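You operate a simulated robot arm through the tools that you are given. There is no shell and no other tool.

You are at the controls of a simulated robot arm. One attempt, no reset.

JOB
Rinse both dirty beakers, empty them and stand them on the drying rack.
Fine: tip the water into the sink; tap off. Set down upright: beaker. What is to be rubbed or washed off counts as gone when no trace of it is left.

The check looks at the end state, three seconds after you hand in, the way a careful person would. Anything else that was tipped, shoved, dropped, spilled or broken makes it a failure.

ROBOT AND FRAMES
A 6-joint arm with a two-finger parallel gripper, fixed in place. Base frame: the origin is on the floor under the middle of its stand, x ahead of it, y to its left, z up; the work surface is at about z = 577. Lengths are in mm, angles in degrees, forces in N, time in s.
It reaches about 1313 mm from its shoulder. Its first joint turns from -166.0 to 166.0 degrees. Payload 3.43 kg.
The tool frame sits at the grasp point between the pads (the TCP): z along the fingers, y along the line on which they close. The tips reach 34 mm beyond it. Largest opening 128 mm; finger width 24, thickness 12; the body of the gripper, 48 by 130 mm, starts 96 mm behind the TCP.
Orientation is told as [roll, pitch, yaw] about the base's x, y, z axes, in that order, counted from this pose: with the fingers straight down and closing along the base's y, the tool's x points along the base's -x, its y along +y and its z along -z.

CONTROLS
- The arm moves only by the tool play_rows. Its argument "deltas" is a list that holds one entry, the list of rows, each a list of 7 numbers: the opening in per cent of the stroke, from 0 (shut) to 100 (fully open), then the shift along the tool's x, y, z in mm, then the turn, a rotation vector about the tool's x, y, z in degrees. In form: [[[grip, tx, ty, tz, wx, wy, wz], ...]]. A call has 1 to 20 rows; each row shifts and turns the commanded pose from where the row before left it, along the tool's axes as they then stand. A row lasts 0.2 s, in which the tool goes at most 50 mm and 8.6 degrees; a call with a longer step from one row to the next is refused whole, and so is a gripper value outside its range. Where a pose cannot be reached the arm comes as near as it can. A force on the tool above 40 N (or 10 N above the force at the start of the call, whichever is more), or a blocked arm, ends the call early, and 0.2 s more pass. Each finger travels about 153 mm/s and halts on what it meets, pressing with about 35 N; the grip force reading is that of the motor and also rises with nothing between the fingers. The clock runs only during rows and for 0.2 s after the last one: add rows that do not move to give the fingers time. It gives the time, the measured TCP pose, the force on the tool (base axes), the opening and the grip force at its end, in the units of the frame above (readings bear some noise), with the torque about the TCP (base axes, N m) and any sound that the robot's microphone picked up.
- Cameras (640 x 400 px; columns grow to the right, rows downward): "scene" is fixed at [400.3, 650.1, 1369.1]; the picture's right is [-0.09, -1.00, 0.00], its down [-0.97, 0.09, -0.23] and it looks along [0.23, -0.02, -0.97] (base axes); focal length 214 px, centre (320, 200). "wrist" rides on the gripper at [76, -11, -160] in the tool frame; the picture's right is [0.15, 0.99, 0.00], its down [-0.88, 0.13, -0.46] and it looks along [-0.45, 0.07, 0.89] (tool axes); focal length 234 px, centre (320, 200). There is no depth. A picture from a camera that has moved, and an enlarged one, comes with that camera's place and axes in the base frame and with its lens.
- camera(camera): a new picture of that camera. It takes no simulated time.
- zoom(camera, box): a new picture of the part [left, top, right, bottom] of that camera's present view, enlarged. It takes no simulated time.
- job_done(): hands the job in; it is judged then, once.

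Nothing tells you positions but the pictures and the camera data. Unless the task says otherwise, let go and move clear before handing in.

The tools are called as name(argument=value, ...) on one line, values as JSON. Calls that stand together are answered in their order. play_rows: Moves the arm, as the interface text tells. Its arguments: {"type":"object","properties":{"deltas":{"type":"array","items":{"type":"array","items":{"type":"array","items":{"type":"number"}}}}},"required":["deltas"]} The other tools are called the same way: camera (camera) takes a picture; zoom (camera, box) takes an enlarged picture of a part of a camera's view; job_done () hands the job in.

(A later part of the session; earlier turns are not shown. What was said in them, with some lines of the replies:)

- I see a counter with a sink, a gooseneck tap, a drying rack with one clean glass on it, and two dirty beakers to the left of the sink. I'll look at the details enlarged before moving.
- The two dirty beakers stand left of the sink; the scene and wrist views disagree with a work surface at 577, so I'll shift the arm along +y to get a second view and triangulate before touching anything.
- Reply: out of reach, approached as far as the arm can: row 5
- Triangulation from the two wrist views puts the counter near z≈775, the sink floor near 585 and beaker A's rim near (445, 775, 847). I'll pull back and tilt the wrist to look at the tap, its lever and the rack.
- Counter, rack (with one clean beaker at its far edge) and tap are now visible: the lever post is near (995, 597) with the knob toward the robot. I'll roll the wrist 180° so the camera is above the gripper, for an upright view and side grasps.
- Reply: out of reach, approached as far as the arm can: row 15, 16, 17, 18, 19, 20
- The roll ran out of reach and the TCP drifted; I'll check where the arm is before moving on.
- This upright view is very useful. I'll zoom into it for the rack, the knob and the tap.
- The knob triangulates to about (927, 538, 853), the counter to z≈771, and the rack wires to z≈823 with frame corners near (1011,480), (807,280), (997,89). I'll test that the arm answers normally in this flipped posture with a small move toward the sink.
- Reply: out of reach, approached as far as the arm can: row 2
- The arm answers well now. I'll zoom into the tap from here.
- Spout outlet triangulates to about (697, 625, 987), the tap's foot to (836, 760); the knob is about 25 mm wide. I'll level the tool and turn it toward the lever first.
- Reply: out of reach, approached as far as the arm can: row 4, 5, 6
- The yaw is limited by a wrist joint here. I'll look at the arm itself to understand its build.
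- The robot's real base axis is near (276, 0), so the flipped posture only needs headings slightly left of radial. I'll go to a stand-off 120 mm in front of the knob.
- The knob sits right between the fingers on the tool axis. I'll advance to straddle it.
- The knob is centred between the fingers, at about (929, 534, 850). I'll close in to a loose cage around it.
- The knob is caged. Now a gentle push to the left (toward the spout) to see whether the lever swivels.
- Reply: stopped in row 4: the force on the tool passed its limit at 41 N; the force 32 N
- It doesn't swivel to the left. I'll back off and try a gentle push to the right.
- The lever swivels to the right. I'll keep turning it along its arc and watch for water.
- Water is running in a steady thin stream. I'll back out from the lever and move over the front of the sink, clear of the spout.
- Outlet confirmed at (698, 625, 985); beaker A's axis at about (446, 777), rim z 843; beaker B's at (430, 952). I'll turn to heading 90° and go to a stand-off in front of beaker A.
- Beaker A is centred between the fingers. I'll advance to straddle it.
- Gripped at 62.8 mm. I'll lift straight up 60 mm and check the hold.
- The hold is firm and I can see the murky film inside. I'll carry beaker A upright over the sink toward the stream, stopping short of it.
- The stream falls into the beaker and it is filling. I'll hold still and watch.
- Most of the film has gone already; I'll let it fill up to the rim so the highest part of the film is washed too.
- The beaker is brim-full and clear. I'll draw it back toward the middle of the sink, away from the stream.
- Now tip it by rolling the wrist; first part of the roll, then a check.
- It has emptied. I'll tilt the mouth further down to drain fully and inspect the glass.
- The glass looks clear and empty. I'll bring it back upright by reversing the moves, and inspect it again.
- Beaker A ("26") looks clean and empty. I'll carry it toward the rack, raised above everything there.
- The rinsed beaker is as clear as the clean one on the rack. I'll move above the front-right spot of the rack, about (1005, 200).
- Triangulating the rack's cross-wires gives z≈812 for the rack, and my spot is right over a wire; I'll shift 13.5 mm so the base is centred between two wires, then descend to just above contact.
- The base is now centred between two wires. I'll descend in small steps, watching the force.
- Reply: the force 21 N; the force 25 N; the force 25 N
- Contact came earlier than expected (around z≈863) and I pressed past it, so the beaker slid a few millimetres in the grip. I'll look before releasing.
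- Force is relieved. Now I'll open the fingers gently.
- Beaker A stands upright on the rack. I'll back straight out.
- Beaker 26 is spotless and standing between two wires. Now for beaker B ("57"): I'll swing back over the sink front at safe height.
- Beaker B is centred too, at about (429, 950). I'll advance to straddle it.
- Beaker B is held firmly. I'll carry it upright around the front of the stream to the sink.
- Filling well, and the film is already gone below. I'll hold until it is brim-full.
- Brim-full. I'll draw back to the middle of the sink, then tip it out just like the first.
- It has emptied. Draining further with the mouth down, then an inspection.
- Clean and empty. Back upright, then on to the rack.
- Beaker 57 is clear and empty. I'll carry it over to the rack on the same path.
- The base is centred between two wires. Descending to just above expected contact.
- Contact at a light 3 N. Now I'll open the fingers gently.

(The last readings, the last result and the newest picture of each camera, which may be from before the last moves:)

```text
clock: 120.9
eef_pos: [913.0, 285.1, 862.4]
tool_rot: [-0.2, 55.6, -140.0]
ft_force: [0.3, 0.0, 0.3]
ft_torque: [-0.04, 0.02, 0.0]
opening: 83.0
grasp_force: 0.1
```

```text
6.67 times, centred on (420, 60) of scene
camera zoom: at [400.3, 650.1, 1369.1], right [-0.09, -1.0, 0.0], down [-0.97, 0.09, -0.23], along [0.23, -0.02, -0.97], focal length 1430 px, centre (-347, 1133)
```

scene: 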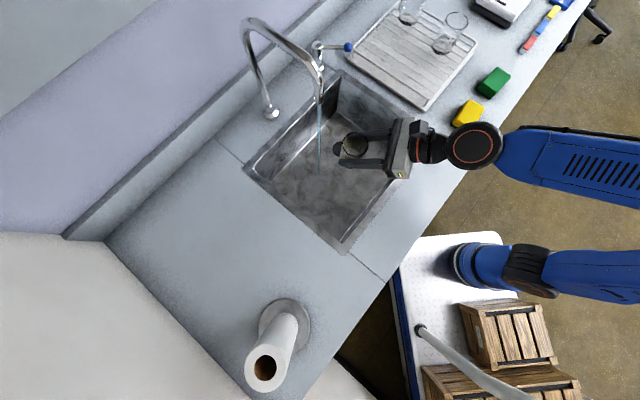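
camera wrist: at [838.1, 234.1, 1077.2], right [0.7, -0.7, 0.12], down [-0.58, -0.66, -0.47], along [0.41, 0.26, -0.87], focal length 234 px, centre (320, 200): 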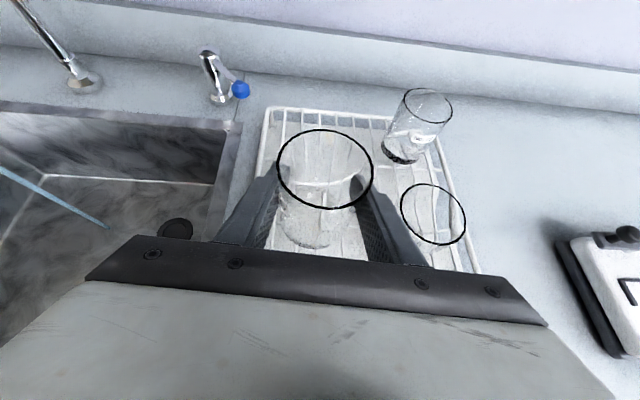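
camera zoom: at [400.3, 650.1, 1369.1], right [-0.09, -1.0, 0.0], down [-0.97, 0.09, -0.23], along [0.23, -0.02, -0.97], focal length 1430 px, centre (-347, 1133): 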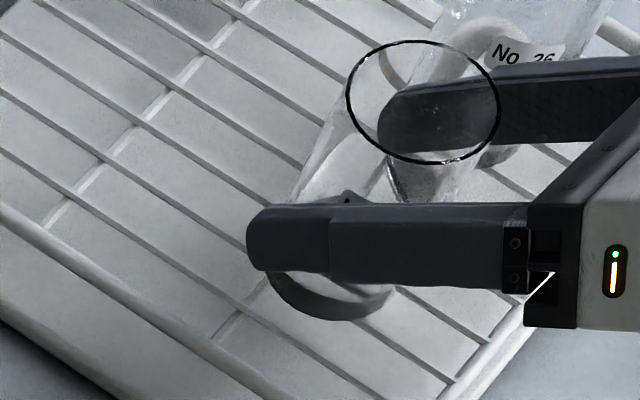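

Beaker 57 stands by itself. I'll back straight out.

play_rows(deltas=[[[65, 0, 2, 0, 0, 0, 0], [66, 0, 0, -10, 0, 0, 0], [66, 0, 0, -20, 0, 0, 0], [66, 0, 0, -30, 0, 0, 0], [66, 0, 0, -30, 0, 0, 0], [66, 0, 0, -30, 0, 0, 0], [66, 0, 0, -20, 0, 0, 0], [66, 0, 0, 0, 0, 0, 0]]])

camera(camera="wrist")

zoom(camera="scene", box=[350, 0, 510, 100])

zoom(camera="wrist", box=[260, 40, 452, 200])

```text
clock: 122.7
eef_pos: [824.6, 211.5, 941.5]
tool_rot: [-0.1, 55.7, -140.1]
ft_force: [0.1, 0.1, -0.1]
ft_torque: [0.01, -0.01, 0.02]
opening: 84.4
grasp_force: 0.1
```

```text
taken
camera wrist: at [750.6, 161.1, 1094.1], right [0.7, -0.7, 0.12], down [-0.58, -0.66, -0.47], along [0.41, 0.26, -0.88], focal length 234 px, centre (320, 200)
```

wrist: 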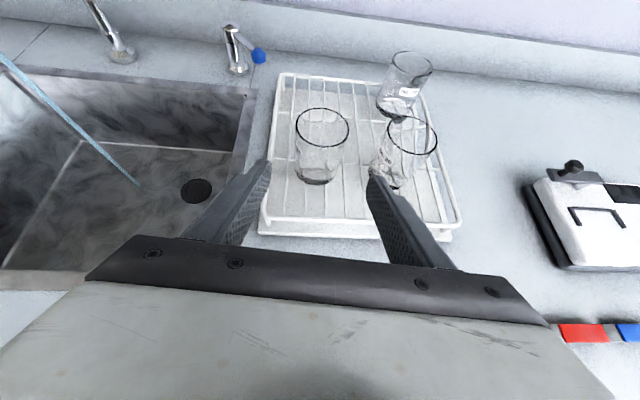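

```text
4.00 times, centred on (430, 50) of scene
camera zoom: at [400.3, 650.1, 1369.1], right [-0.09, -1.0, 0.0], down [-0.97, 0.09, -0.23], along [0.23, -0.02, -0.97], focal length 858 px, centre (-120, 800)
```

zoom: 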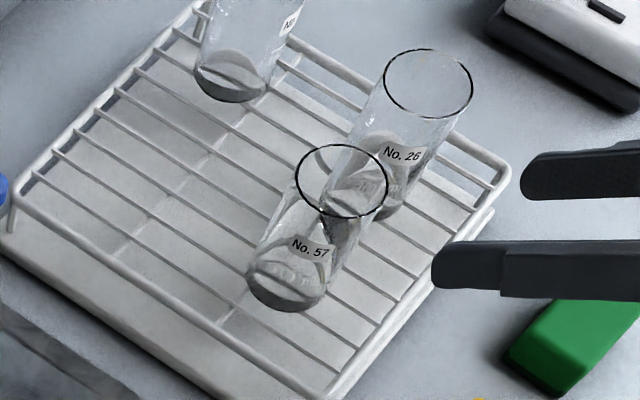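

```text
2.50 times, centred on (356, 120) of wrist
camera zoom: at [750.6, 161.1, 1094.1], right [0.7, -0.7, 0.12], down [-0.58, -0.66, -0.47], along [0.41, 0.26, -0.88], focal length 585 px, centre (230, 400)
```

zoom: 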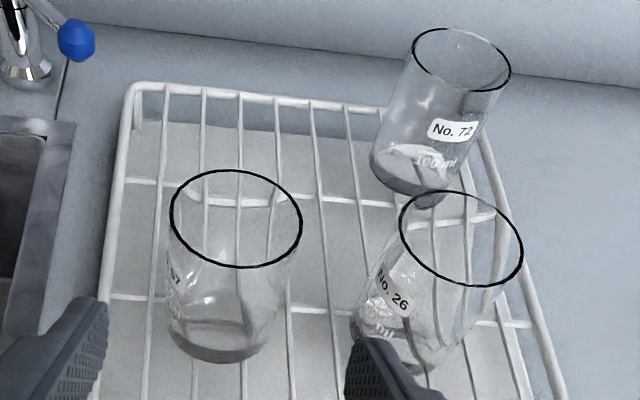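

Both beakers stand clean and upright. Now the tap: I'll locate the knob precisely again.

zoom(camera="scene", box=[304, 26, 368, 66])

zoom(camera="wrist", box=[210, 20, 290, 70])

```text
10.00 times, centred on (336, 46) of scene
camera zoom: at [400.3, 650.1, 1369.1], right [-0.09, -1.0, 0.0], down [-0.97, 0.09, -0.23], along [0.23, -0.02, -0.97], focal length 2145 px, centre (160, 1740)
```

zoom: 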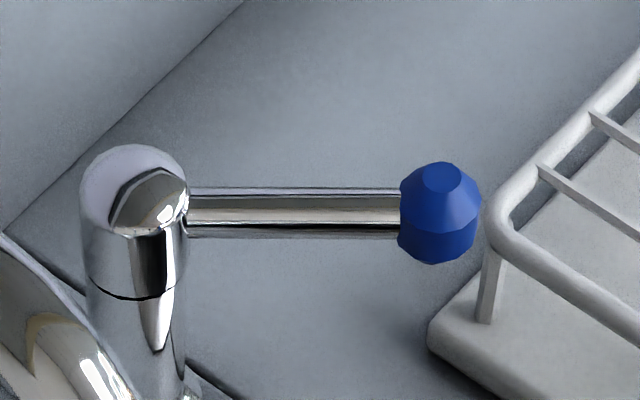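

```text
8.00 times, centred on (250, 45) of wrist
camera zoom: at [750.6, 161.1, 1094.1], right [0.7, -0.7, 0.12], down [-0.58, -0.66, -0.47], along [0.41, 0.26, -0.88], focal length 1873 px, centre (880, 1440)
```

zoom: 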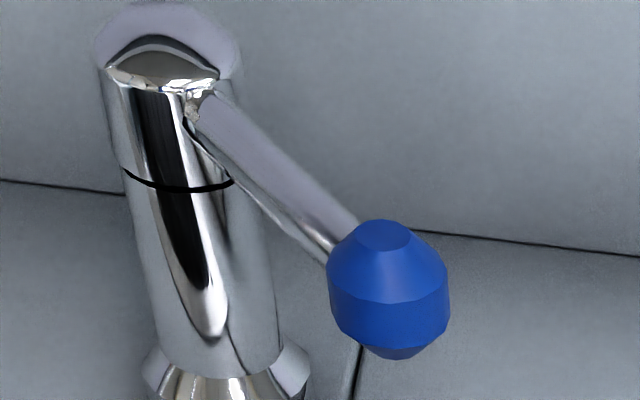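

The knob is near (989, 510, 847). I'll lift clear of the beakers, turn to heading 48° and line up in front of the knob.

play_rows(deltas=[[[60, 24.75, 0, -16.95, 0, 0, 0], [55, 24.75, 0, -16.95, 0, 0, 0], [50, 0, 0, 0, 6.6, 0, -4.52], [50, 10, -12.8, 26.8, 0, 0, 0], [50, 10, -12.8, 26.8, 0, 0, 0], [50, 10, -12.8, 26.8, 0, 0, 0], [50, 10, -12.8, 26.8, 0, 0, 0], [50, 10, -12.8, 26.8, 0, 0, 0], [50, 10, -12.8, 26.8, 0, 0, 0], [50, 0, 0, 0, 0, 0, 0]]])

camera(camera="wrist")

zoom(camera="scene", box=[300, 0, 460, 100])

```text
clock: 124.9
eef_pos: [881.0, 386.5, 959.7]
tool_rot: [-0.3, 55.5, -132.0]
ft_force: [0.0, -0.1, -0.2]
ft_torque: [-0.02, 0.01, -0.02]
opening: 64.0
grasp_force: 0.1
```

```text
taken
camera wrist: at [813.5, 327.1, 1112.1], right [0.79, -0.6, 0.12], down [-0.49, -0.74, -0.47], along [0.37, 0.31, -0.87], focal length 234 px, centre (320, 200)
```

wrist: 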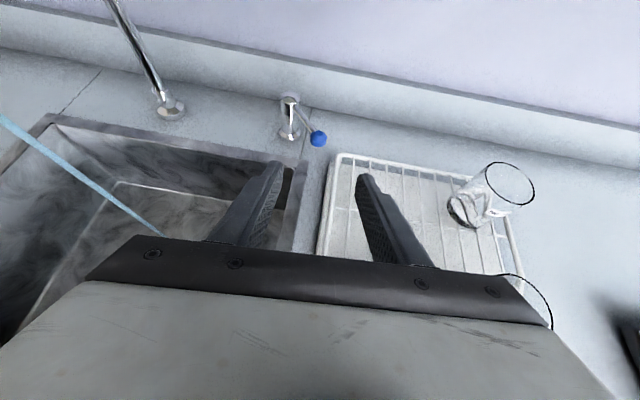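

```text
4.00 times, centred on (380, 50) of scene
camera zoom: at [400.3, 650.1, 1369.1], right [-0.09, -1.0, 0.0], down [-0.97, 0.09, -0.23], along [0.23, -0.02, -0.97], focal length 858 px, centre (80, 800)
```

zoom: 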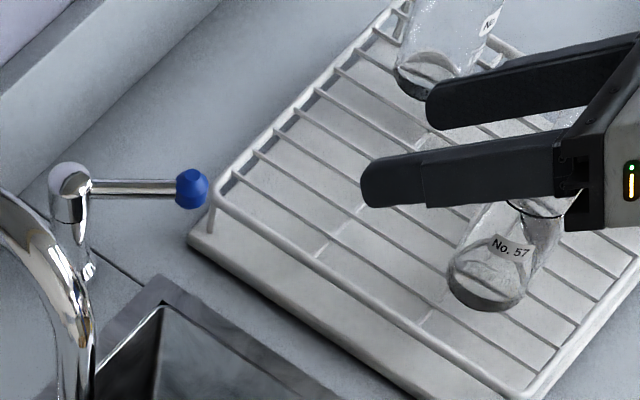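

play_rows(deltas=[[[44, 0.7, -0.2, 28, 0, 0, 0], [36, 0.7, -0.2, 28, 0, 0, 0], [36, 0.7, -0.2, 28, 0, 0, 0], [36, 0.7, -0.2, 28, 0, 0, 0], [36, 0.7, -0.2, 23, 0, 0, 0], [36, 0, 0, 0, 0, 0, 0]]])

zoom(camera="wrist", box=[240, 80, 400, 220])

zoom(camera="scene", box=[300, 10, 428, 90])

```text
clock: 126.3
eef_pos: [956.1, 469.7, 883.5]
tool_rot: [-0.2, 55.7, -131.9]
ft_force: [-0.4, -0.1, 0.3]
ft_torque: [0.01, -0.01, 0.01]
opening: 46.1
grasp_force: 0.2
```

```text
2.86 times, centred on (320, 150) of wrist
camera zoom: at [888.5, 410.6, 1036.7], right [0.79, -0.6, 0.12], down [-0.49, -0.74, -0.47], along [0.37, 0.31, -0.87], focal length 669 px, centre (320, 343)
```

zoom: 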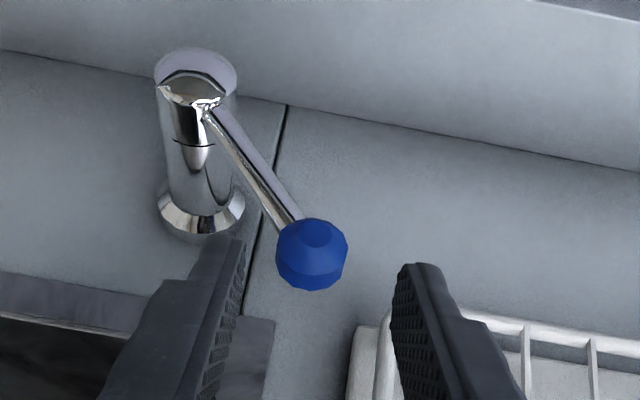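

```text
5.00 times, centred on (364, 50) of scene
camera zoom: at [400.3, 650.1, 1369.1], right [-0.09, -1.0, 0.0], down [-0.97, 0.09, -0.23], along [0.23, -0.02, -0.97], focal length 1072 px, centre (100, 950)
```

zoom: 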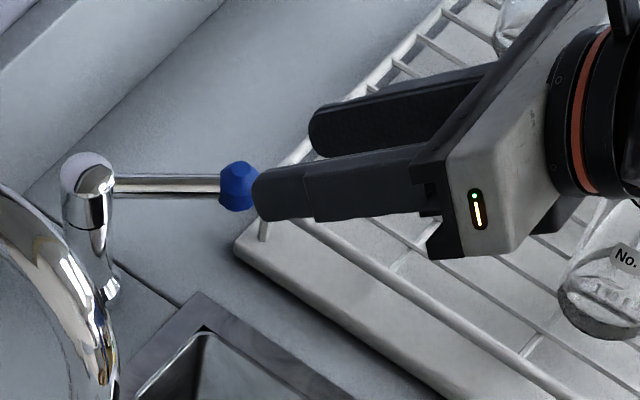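

Knob aligned between the fingers. Advancing the last 40 mm.

play_rows(deltas=[[[36, 0.3, -0.4, 10, 0, 0, 0], [36, 0.3, -0.4, 10, 0, 0, 0], [36, 0.3, -0.4, 10, 0, 0, 0], [36, 0.3, -0.4, 10, 0, 0, 0], [36, 0, 0, 0, 0, 0, 0]]])

zoom(camera="wrist", box=[240, 80, 400, 220])

zoom(camera="scene", box=[300, 10, 428, 90])

```text
clock: 127.5
eef_pos: [977.3, 495.3, 865.0]
tool_rot: [-0.2, 55.7, -132.0]
ft_force: [0.1, -0.1, 0.2]
ft_torque: [0.0, -0.02, 0.02]
opening: 46.2
grasp_force: 0.1
```

```text
2.86 times, centred on (320, 150) of wrist
camera zoom: at [909.2, 437.0, 1016.6], right [0.79, -0.6, 0.12], down [-0.49, -0.74, -0.47], along [0.37, 0.31, -0.87], focal length 669 px, centre (320, 343)
```

zoom: 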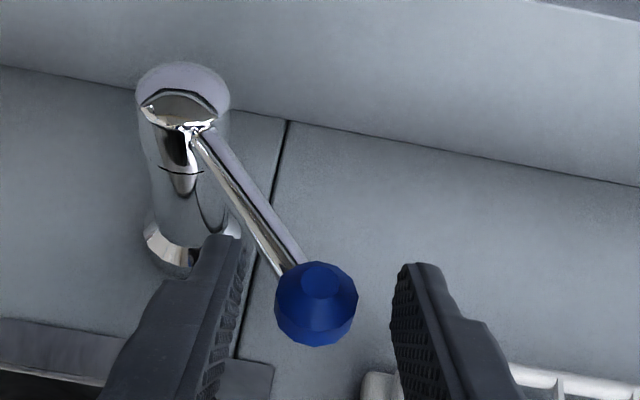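

```text
5.00 times, centred on (364, 50) of scene
camera zoom: at [400.3, 650.1, 1369.1], right [-0.09, -1.0, 0.0], down [-0.97, 0.09, -0.23], along [0.23, -0.02, -0.97], focal length 1072 px, centre (100, 950)
```

zoom: 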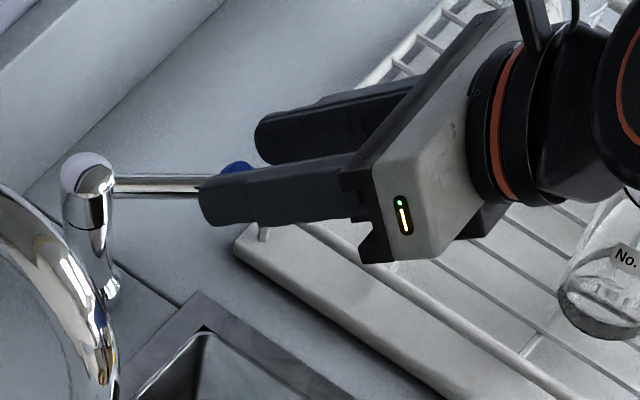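

Now I'll push the knob back to the left along its arc toward the closed position.

play_rows(deltas=[[[36, -2.3, -6.9, -2.45, 0, 0, 0], [36, -2.3, -6.9, -2.45, 0, 0, 0], [36, -2.3, -6.9, -2.45, 0, 0, 0], [36, -2.3, -6.9, -2.45, 0, 0, 0], [36, -1.8, -7, -1.4, 0, 0, 0], [36, -1.8, -7, -1.4, 0, 0, 0], [36, -1.8, -7, -1.4, 0, 0, 0]]])

zoom(camera="wrist", box=[240, 80, 400, 220])

zoom(camera="scene", box=[280, 10, 440, 110])

```text
clock: 129.1
eef_pos: [926.5, 511.9, 861.3]
tool_rot: [-0.3, 55.7, -132.1]
ft_force: [-0.8, 0.3, -0.1]
ft_torque: [0.01, 0.02, 0.01]
opening: 46.2
grasp_force: 0.3
```

```text
2.86 times, centred on (320, 150) of wrist
camera zoom: at [859.0, 454.0, 1014.3], right [0.79, -0.6, 0.12], down [-0.49, -0.74, -0.47], along [0.37, 0.31, -0.88], focal length 669 px, centre (320, 343)
```

zoom: 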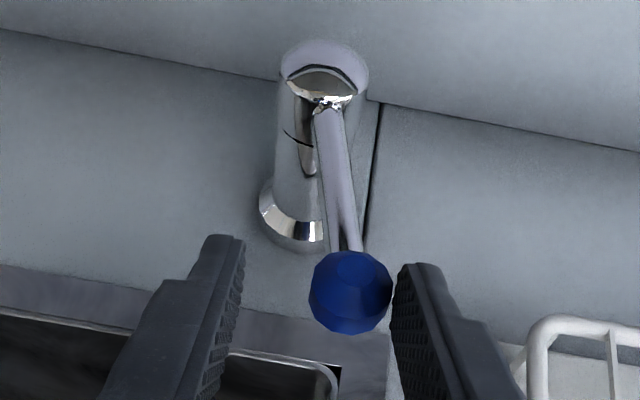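

```text
4.00 times, centred on (360, 60) of scene
camera zoom: at [400.3, 650.1, 1369.1], right [-0.09, -1.0, 0.0], down [-0.97, 0.09, -0.23], along [0.23, -0.02, -0.97], focal length 858 px, centre (160, 760)
```

zoom: 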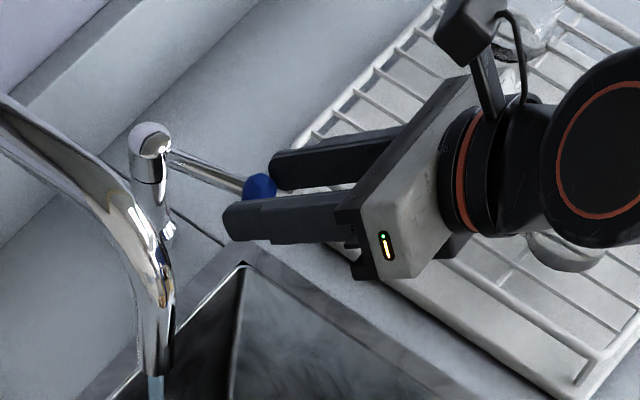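

play_rows(deltas=[[[36, -0.3, -5, -0.4, 0, 0, 0], [36, -0.2, -5, -0.3, 0, 0, 0], [36, -0.1, -5, -0.1, 0, 0, 0], [36, 0, -4, 0, 0, 0, 0], [36, 0, 0, 0, 0, 0, 0]]])

zoom(camera="wrist", box=[240, 80, 400, 220])

camera(camera="scene")

```text
clock: 130.3
eef_pos: [910.9, 525.3, 862.3]
tool_rot: [-0.2, 55.7, -132.0]
ft_force: [-0.1, -0.7, 0.1]
ft_torque: [0.01, 0.01, 0.02]
opening: 46.2
grasp_force: 0.0
```

```text
2.86 times, centred on (320, 150) of wrist
camera zoom: at [844.3, 465.9, 1014.5], right [0.79, -0.6, 0.12], down [-0.49, -0.74, -0.47], along [0.37, 0.31, -0.87], focal length 669 px, centre (320, 343)
```

zoom: 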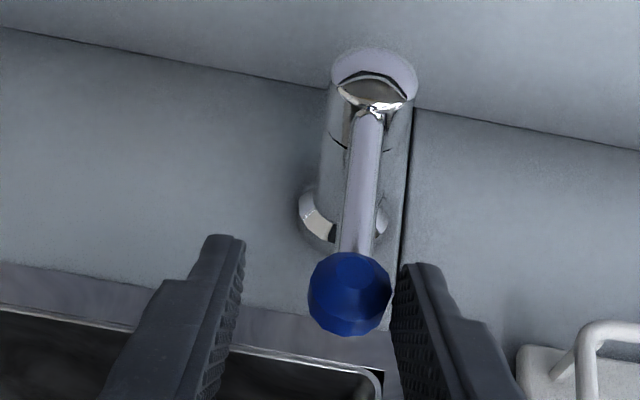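

```text
taken
```

scene: 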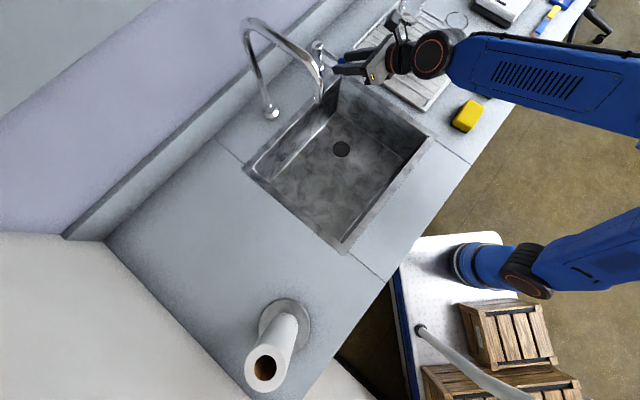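

The stream has stopped. I'll nudge the lever until it meets its closed stop.

play_rows(deltas=[[[36, 0, -3, 0, 0, 0, 0], [36, 0, -3, 0, 0, 0, 0], [36, 0, 0, 0, 0, 0, 0]]])

zoom(camera="wrist", box=[240, 80, 400, 220])

zoom(camera="scene", box=[260, 40, 420, 200])

```text
clock: 131.1
eef_pos: [906.1, 528.9, 862.1]
tool_rot: [-0.3, 55.6, -132.1]
ft_force: [7.7, -9.8, -2.6]
ft_torque: [-0.21, -0.06, -0.36]
opening: 52.4
grasp_force: 5.4
```

```text
2.86 times, centred on (320, 150) of wrist
camera zoom: at [840.0, 470.0, 1014.3], right [0.79, -0.6, 0.12], down [-0.49, -0.74, -0.47], along [0.37, 0.31, -0.87], focal length 669 px, centre (320, 343)
```

zoom: 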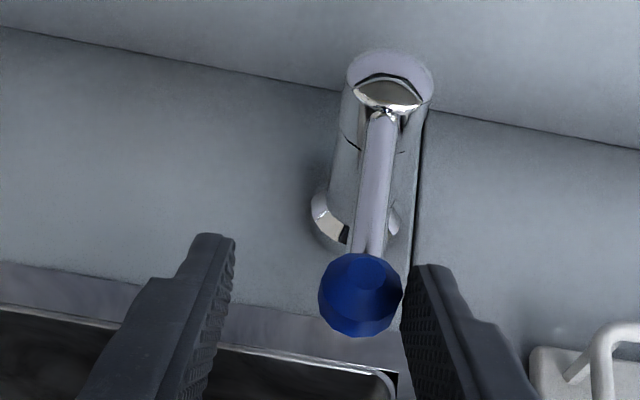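

```text
2.50 times, centred on (340, 120) of scene
camera zoom: at [400.3, 650.1, 1369.1], right [-0.09, -1.0, 0.0], down [-0.97, 0.09, -0.23], along [0.23, -0.02, -0.97], focal length 536 px, centre (270, 400)
```

zoom: 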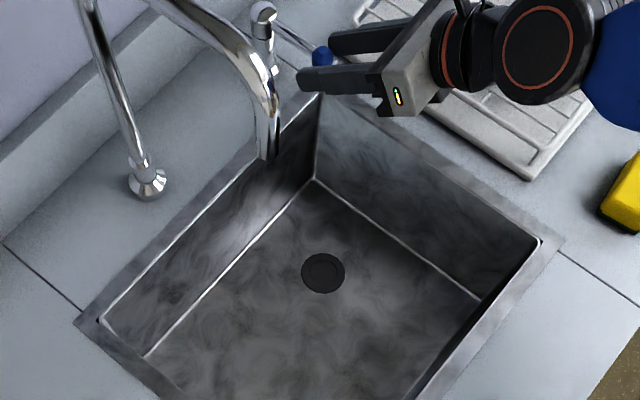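

Lever is at its closed stop and no water runs. I'll ease off and back out.

play_rows(deltas=[[[40, 0, 4, 0, 0, 0, 0], [44, 0, 4, 0, 0, 0, 0], [44, 0, 2, 0, 0, 0, 0], [44, 0, 0, -15, 0, 0, 0], [44, 0, 0, -30, 0, 0, 0], [44, 0, 0, -30, 0, 0, 0], [44, 0, 0, -30, 0, 0, 0], [44, 0, 0, -30, 0, 0, 0], [44, 0, 0, -30, 0, 0, 0], [44, 0, 0, 0, 0, 0, 0]]])

camera(camera="wrist")

camera(camera="scene")

```text
clock: 133.3
eef_pos: [823.4, 421.9, 954.5]
tool_rot: [-0.2, 55.6, -132.1]
ft_force: [-0.2, -0.7, 0.3]
ft_torque: [0.0, 0.0, 0.04]
opening: 56.4
grasp_force: 0.1
```

```text
taken
camera wrist: at [756.5, 362.3, 1108.4], right [0.79, -0.6, 0.12], down [-0.49, -0.74, -0.47], along [0.37, 0.31, -0.88], focal length 234 px, centre (320, 200)
```

wrist: 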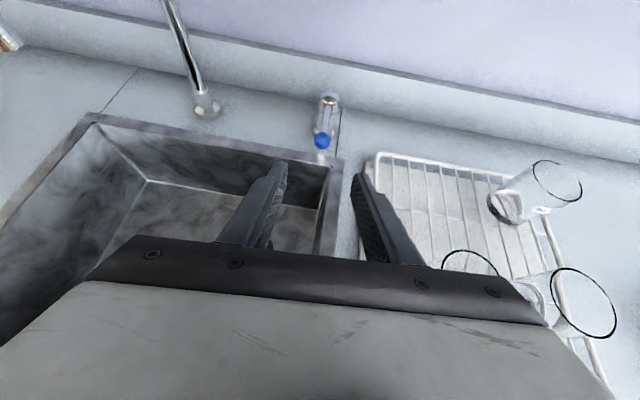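

```text
taken
```

scene: 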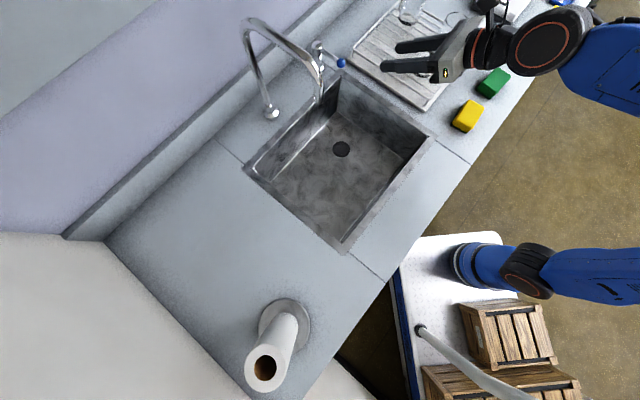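

The tap is off and the knob is back where it started. I'll move the arm clear, up and back, and do a final inspection.

play_rows(deltas=[[[44, 0, 0, 0, 4.1, 0, -2.8], [44, 0, 0, 0, 4.1, 0, -2.8], [44, 1.2, -10.3, -30.4, 0, 0, 0], [44, 1.2, -10.3, -30.4, 0, 0, 0], [44, 1.2, -10.3, -30.4, 0, 0, 0], [44, 1.2, -10.3, -30.4, 0, 0, 0], [44, 1.2, -10.3, -30.4, 0, 0, 0], [44, 1.2, -10.3, -30.4, 0, 0, 0], [44, 1.2, -10.3, -30.4, 0, 0, 0], [44, 1.2, -10.3, -30.4, 0, 0, 0], [44, 0, 0, 0, 0, 0, 0]]])

camera(camera="wrist")

camera(camera="scene")

zoom(camera="scene", box=[350, 0, 510, 100])

zoom(camera="scene", box=[240, 60, 440, 260])

```text
clock: 135.7
eef_pos: [650.8, 299.7, 1098.7]
tool_rot: [-0.2, 55.6, -121.9]
ft_force: [-0.4, 0.1, -0.1]
ft_torque: [0.0, 0.0, 0.0]
opening: 56.4
grasp_force: 0.1
```

```text
taken
camera wrist: at [594.1, 229.1, 1251.2], right [0.88, -0.45, 0.12], down [-0.35, -0.81, -0.47], along [0.31, 0.37, -0.87], focal length 234 px, centre (320, 200)
```

wrist: 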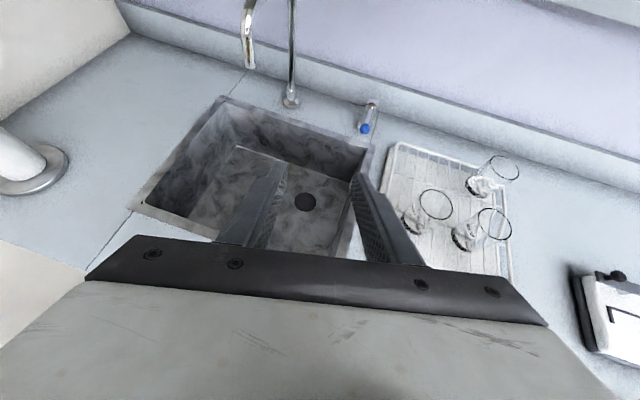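

```text
taken
```

scene: 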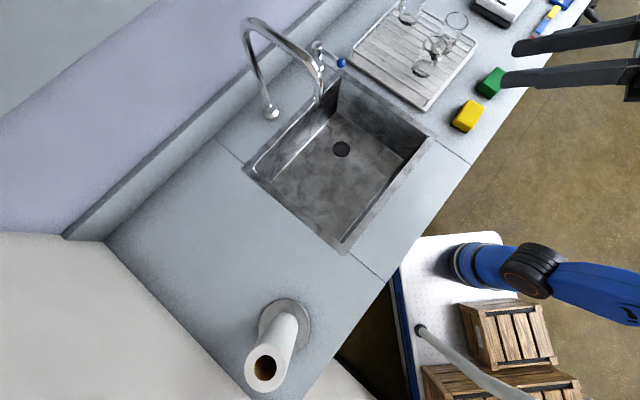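

```text
4.00 times, centred on (430, 50) of scene
camera zoom: at [400.3, 650.1, 1369.1], right [-0.09, -1.0, 0.0], down [-0.97, 0.09, -0.23], along [0.23, -0.02, -0.97], focal length 858 px, centre (-120, 800)
```

zoom: 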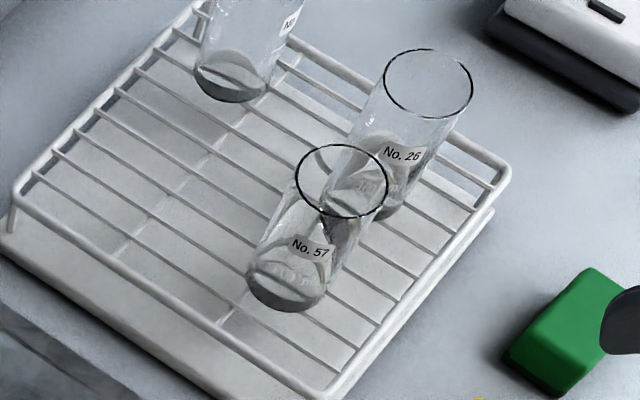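

```text
2.00 times, centred on (340, 160) of scene
camera zoom: at [400.3, 650.1, 1369.1], right [-0.09, -1.0, 0.0], down [-0.97, 0.09, -0.23], along [0.23, -0.02, -0.97], focal length 429 px, centre (280, 280)
```

zoom: 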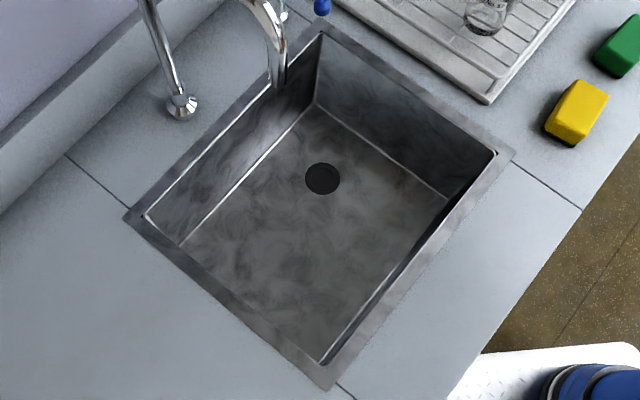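

zoom(camera="scene", box=[408, 30, 464, 80])

zoom(camera="wrist", box=[380, 140, 540, 270])

zoom(camera="wrist", box=[220, 0, 400, 140])

```text
8.00 times, centred on (436, 55) of scene
camera zoom: at [400.3, 650.1, 1369.1], right [-0.09, -1.0, 0.0], down [-0.97, 0.09, -0.23], along [0.23, -0.02, -0.97], focal length 1716 px, centre (-608, 1360)
```

zoom: 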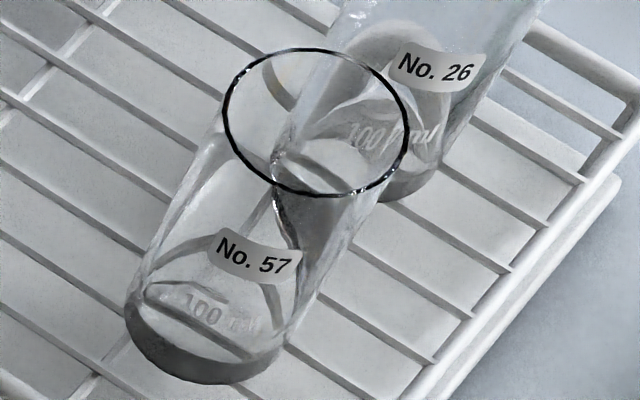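

```text
3.08 times, centred on (460, 205) of wrist
camera zoom: at [594.1, 229.1, 1251.2], right [0.88, -0.45, 0.12], down [-0.35, -0.81, -0.47], along [0.31, 0.37, -0.87], focal length 720 px, centre (-111, 185)
```

zoom: 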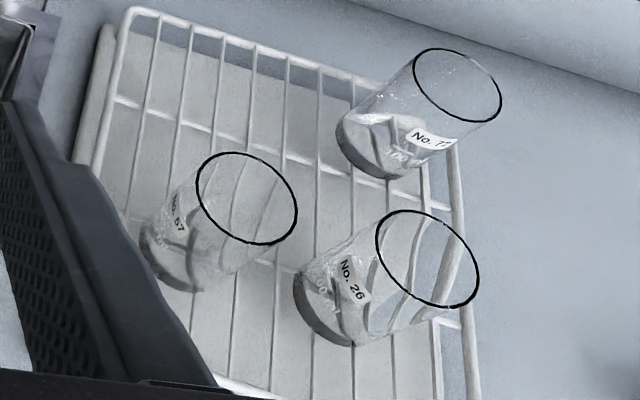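

```text
2.86 times, centred on (310, 70) of wrist
camera zoom: at [594.1, 229.1, 1251.2], right [0.88, -0.45, 0.12], down [-0.35, -0.81, -0.47], along [0.31, 0.37, -0.87], focal length 669 px, centre (349, 571)
```

zoom: 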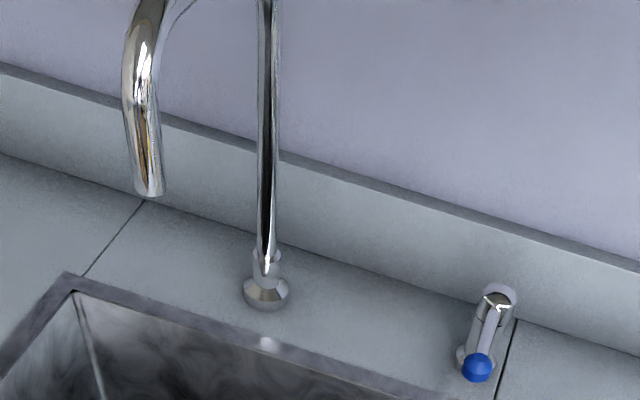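

There is a faint yellowish glint inside No. 57 near its rim; I'll look closer to tell a reflection of the sponge from a trace of dirt.

zoom(camera="scene", box=[422, 32, 454, 58])

zoom(camera="scene", box=[440, 6, 476, 34])

zoom(camera="wrist", box=[410, 185, 462, 240])

zoom(camera="wrist", box=[450, 200, 516, 260])

```text
15.38 times, centred on (438, 45) of scene
camera zoom: at [400.3, 650.1, 1369.1], right [-0.09, -1.0, 0.0], down [-0.97, 0.09, -0.23], along [0.23, -0.02, -0.97], focal length 3300 px, centre (-1495, 2585)
```

zoom: 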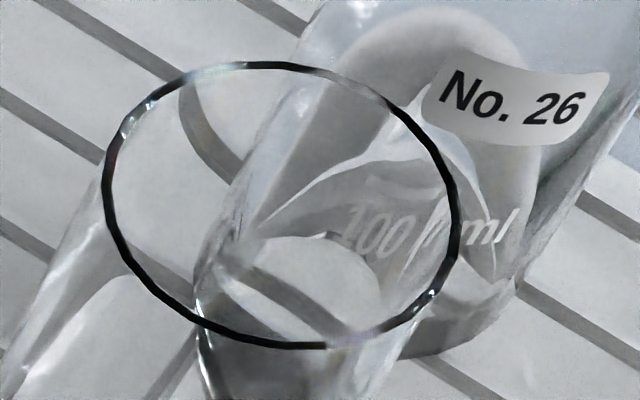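

```text
14.29 times, centred on (458, 20) of scene
camera zoom: at [400.3, 650.1, 1369.1], right [-0.09, -1.0, 0.0], down [-0.97, 0.09, -0.23], along [0.23, -0.02, -0.97], focal length 3064 px, centre (-1651, 2771)
```

zoom: 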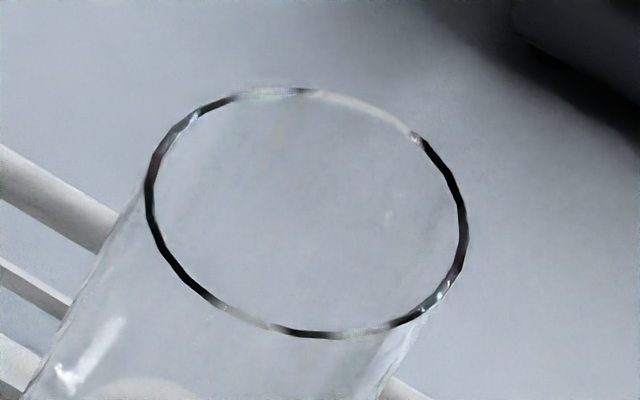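

```text
7.27 times, centred on (436, 212) of wrist
camera zoom: at [594.1, 229.1, 1251.2], right [0.88, -0.45, 0.12], down [-0.35, -0.81, -0.47], along [0.31, 0.37, -0.87], focal length 1703 px, centre (-524, 109)
```

zoom: 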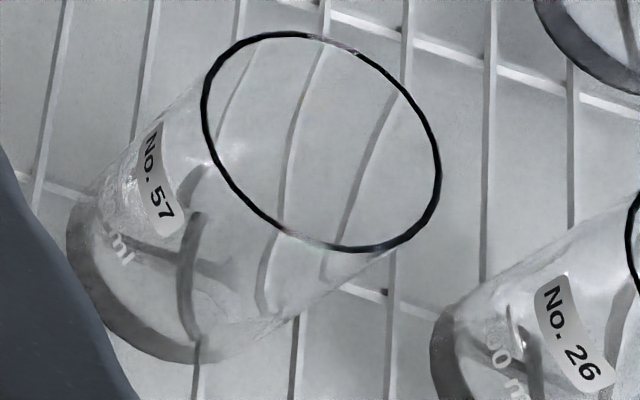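

```text
6.67 times, centred on (483, 230) of wrist
camera zoom: at [594.1, 229.1, 1251.2], right [0.88, -0.45, 0.12], down [-0.35, -0.81, -0.47], along [0.31, 0.37, -0.87], focal length 1561 px, centre (-767, 0)
```

zoom: 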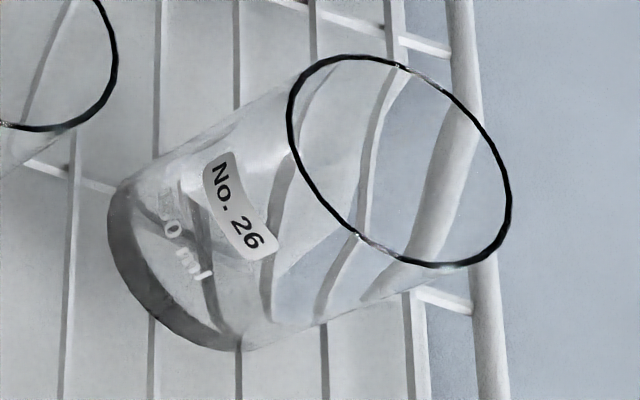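

Up close both beakers are colourless, empty and upright on the rack, with no trace of film; the yellow glint was only a reflection. The tap is off, nothing else has moved, and the arm is clear, so I'm handing in.

job_done()

```text
The job is handed in.
```

Both dirty beakers (No. 26 and No. 57) are rinsed, emptied into the sink and standing upright on the drying rack. I have handed the job in. In close-up pictures neither shows any trace of the film or any leftover water. The faint yellow glint I saw in No. 57 was gone from closer up, so I took it for a reflection.

- **Tap:** it is off, with the lever pushed back to its closed stop and no water running.
- **Placing No. 26:** I pressed it about 6 mm too far onto the rack before letting go, with up to about 25 N of force. It slid in the grip but now stands level between two wires and looks undamaged.
- **Everything else:** the clean beaker (No. 72), sponges, paper roll and other items are where they were. The gripper is open and the arm is up and clear.
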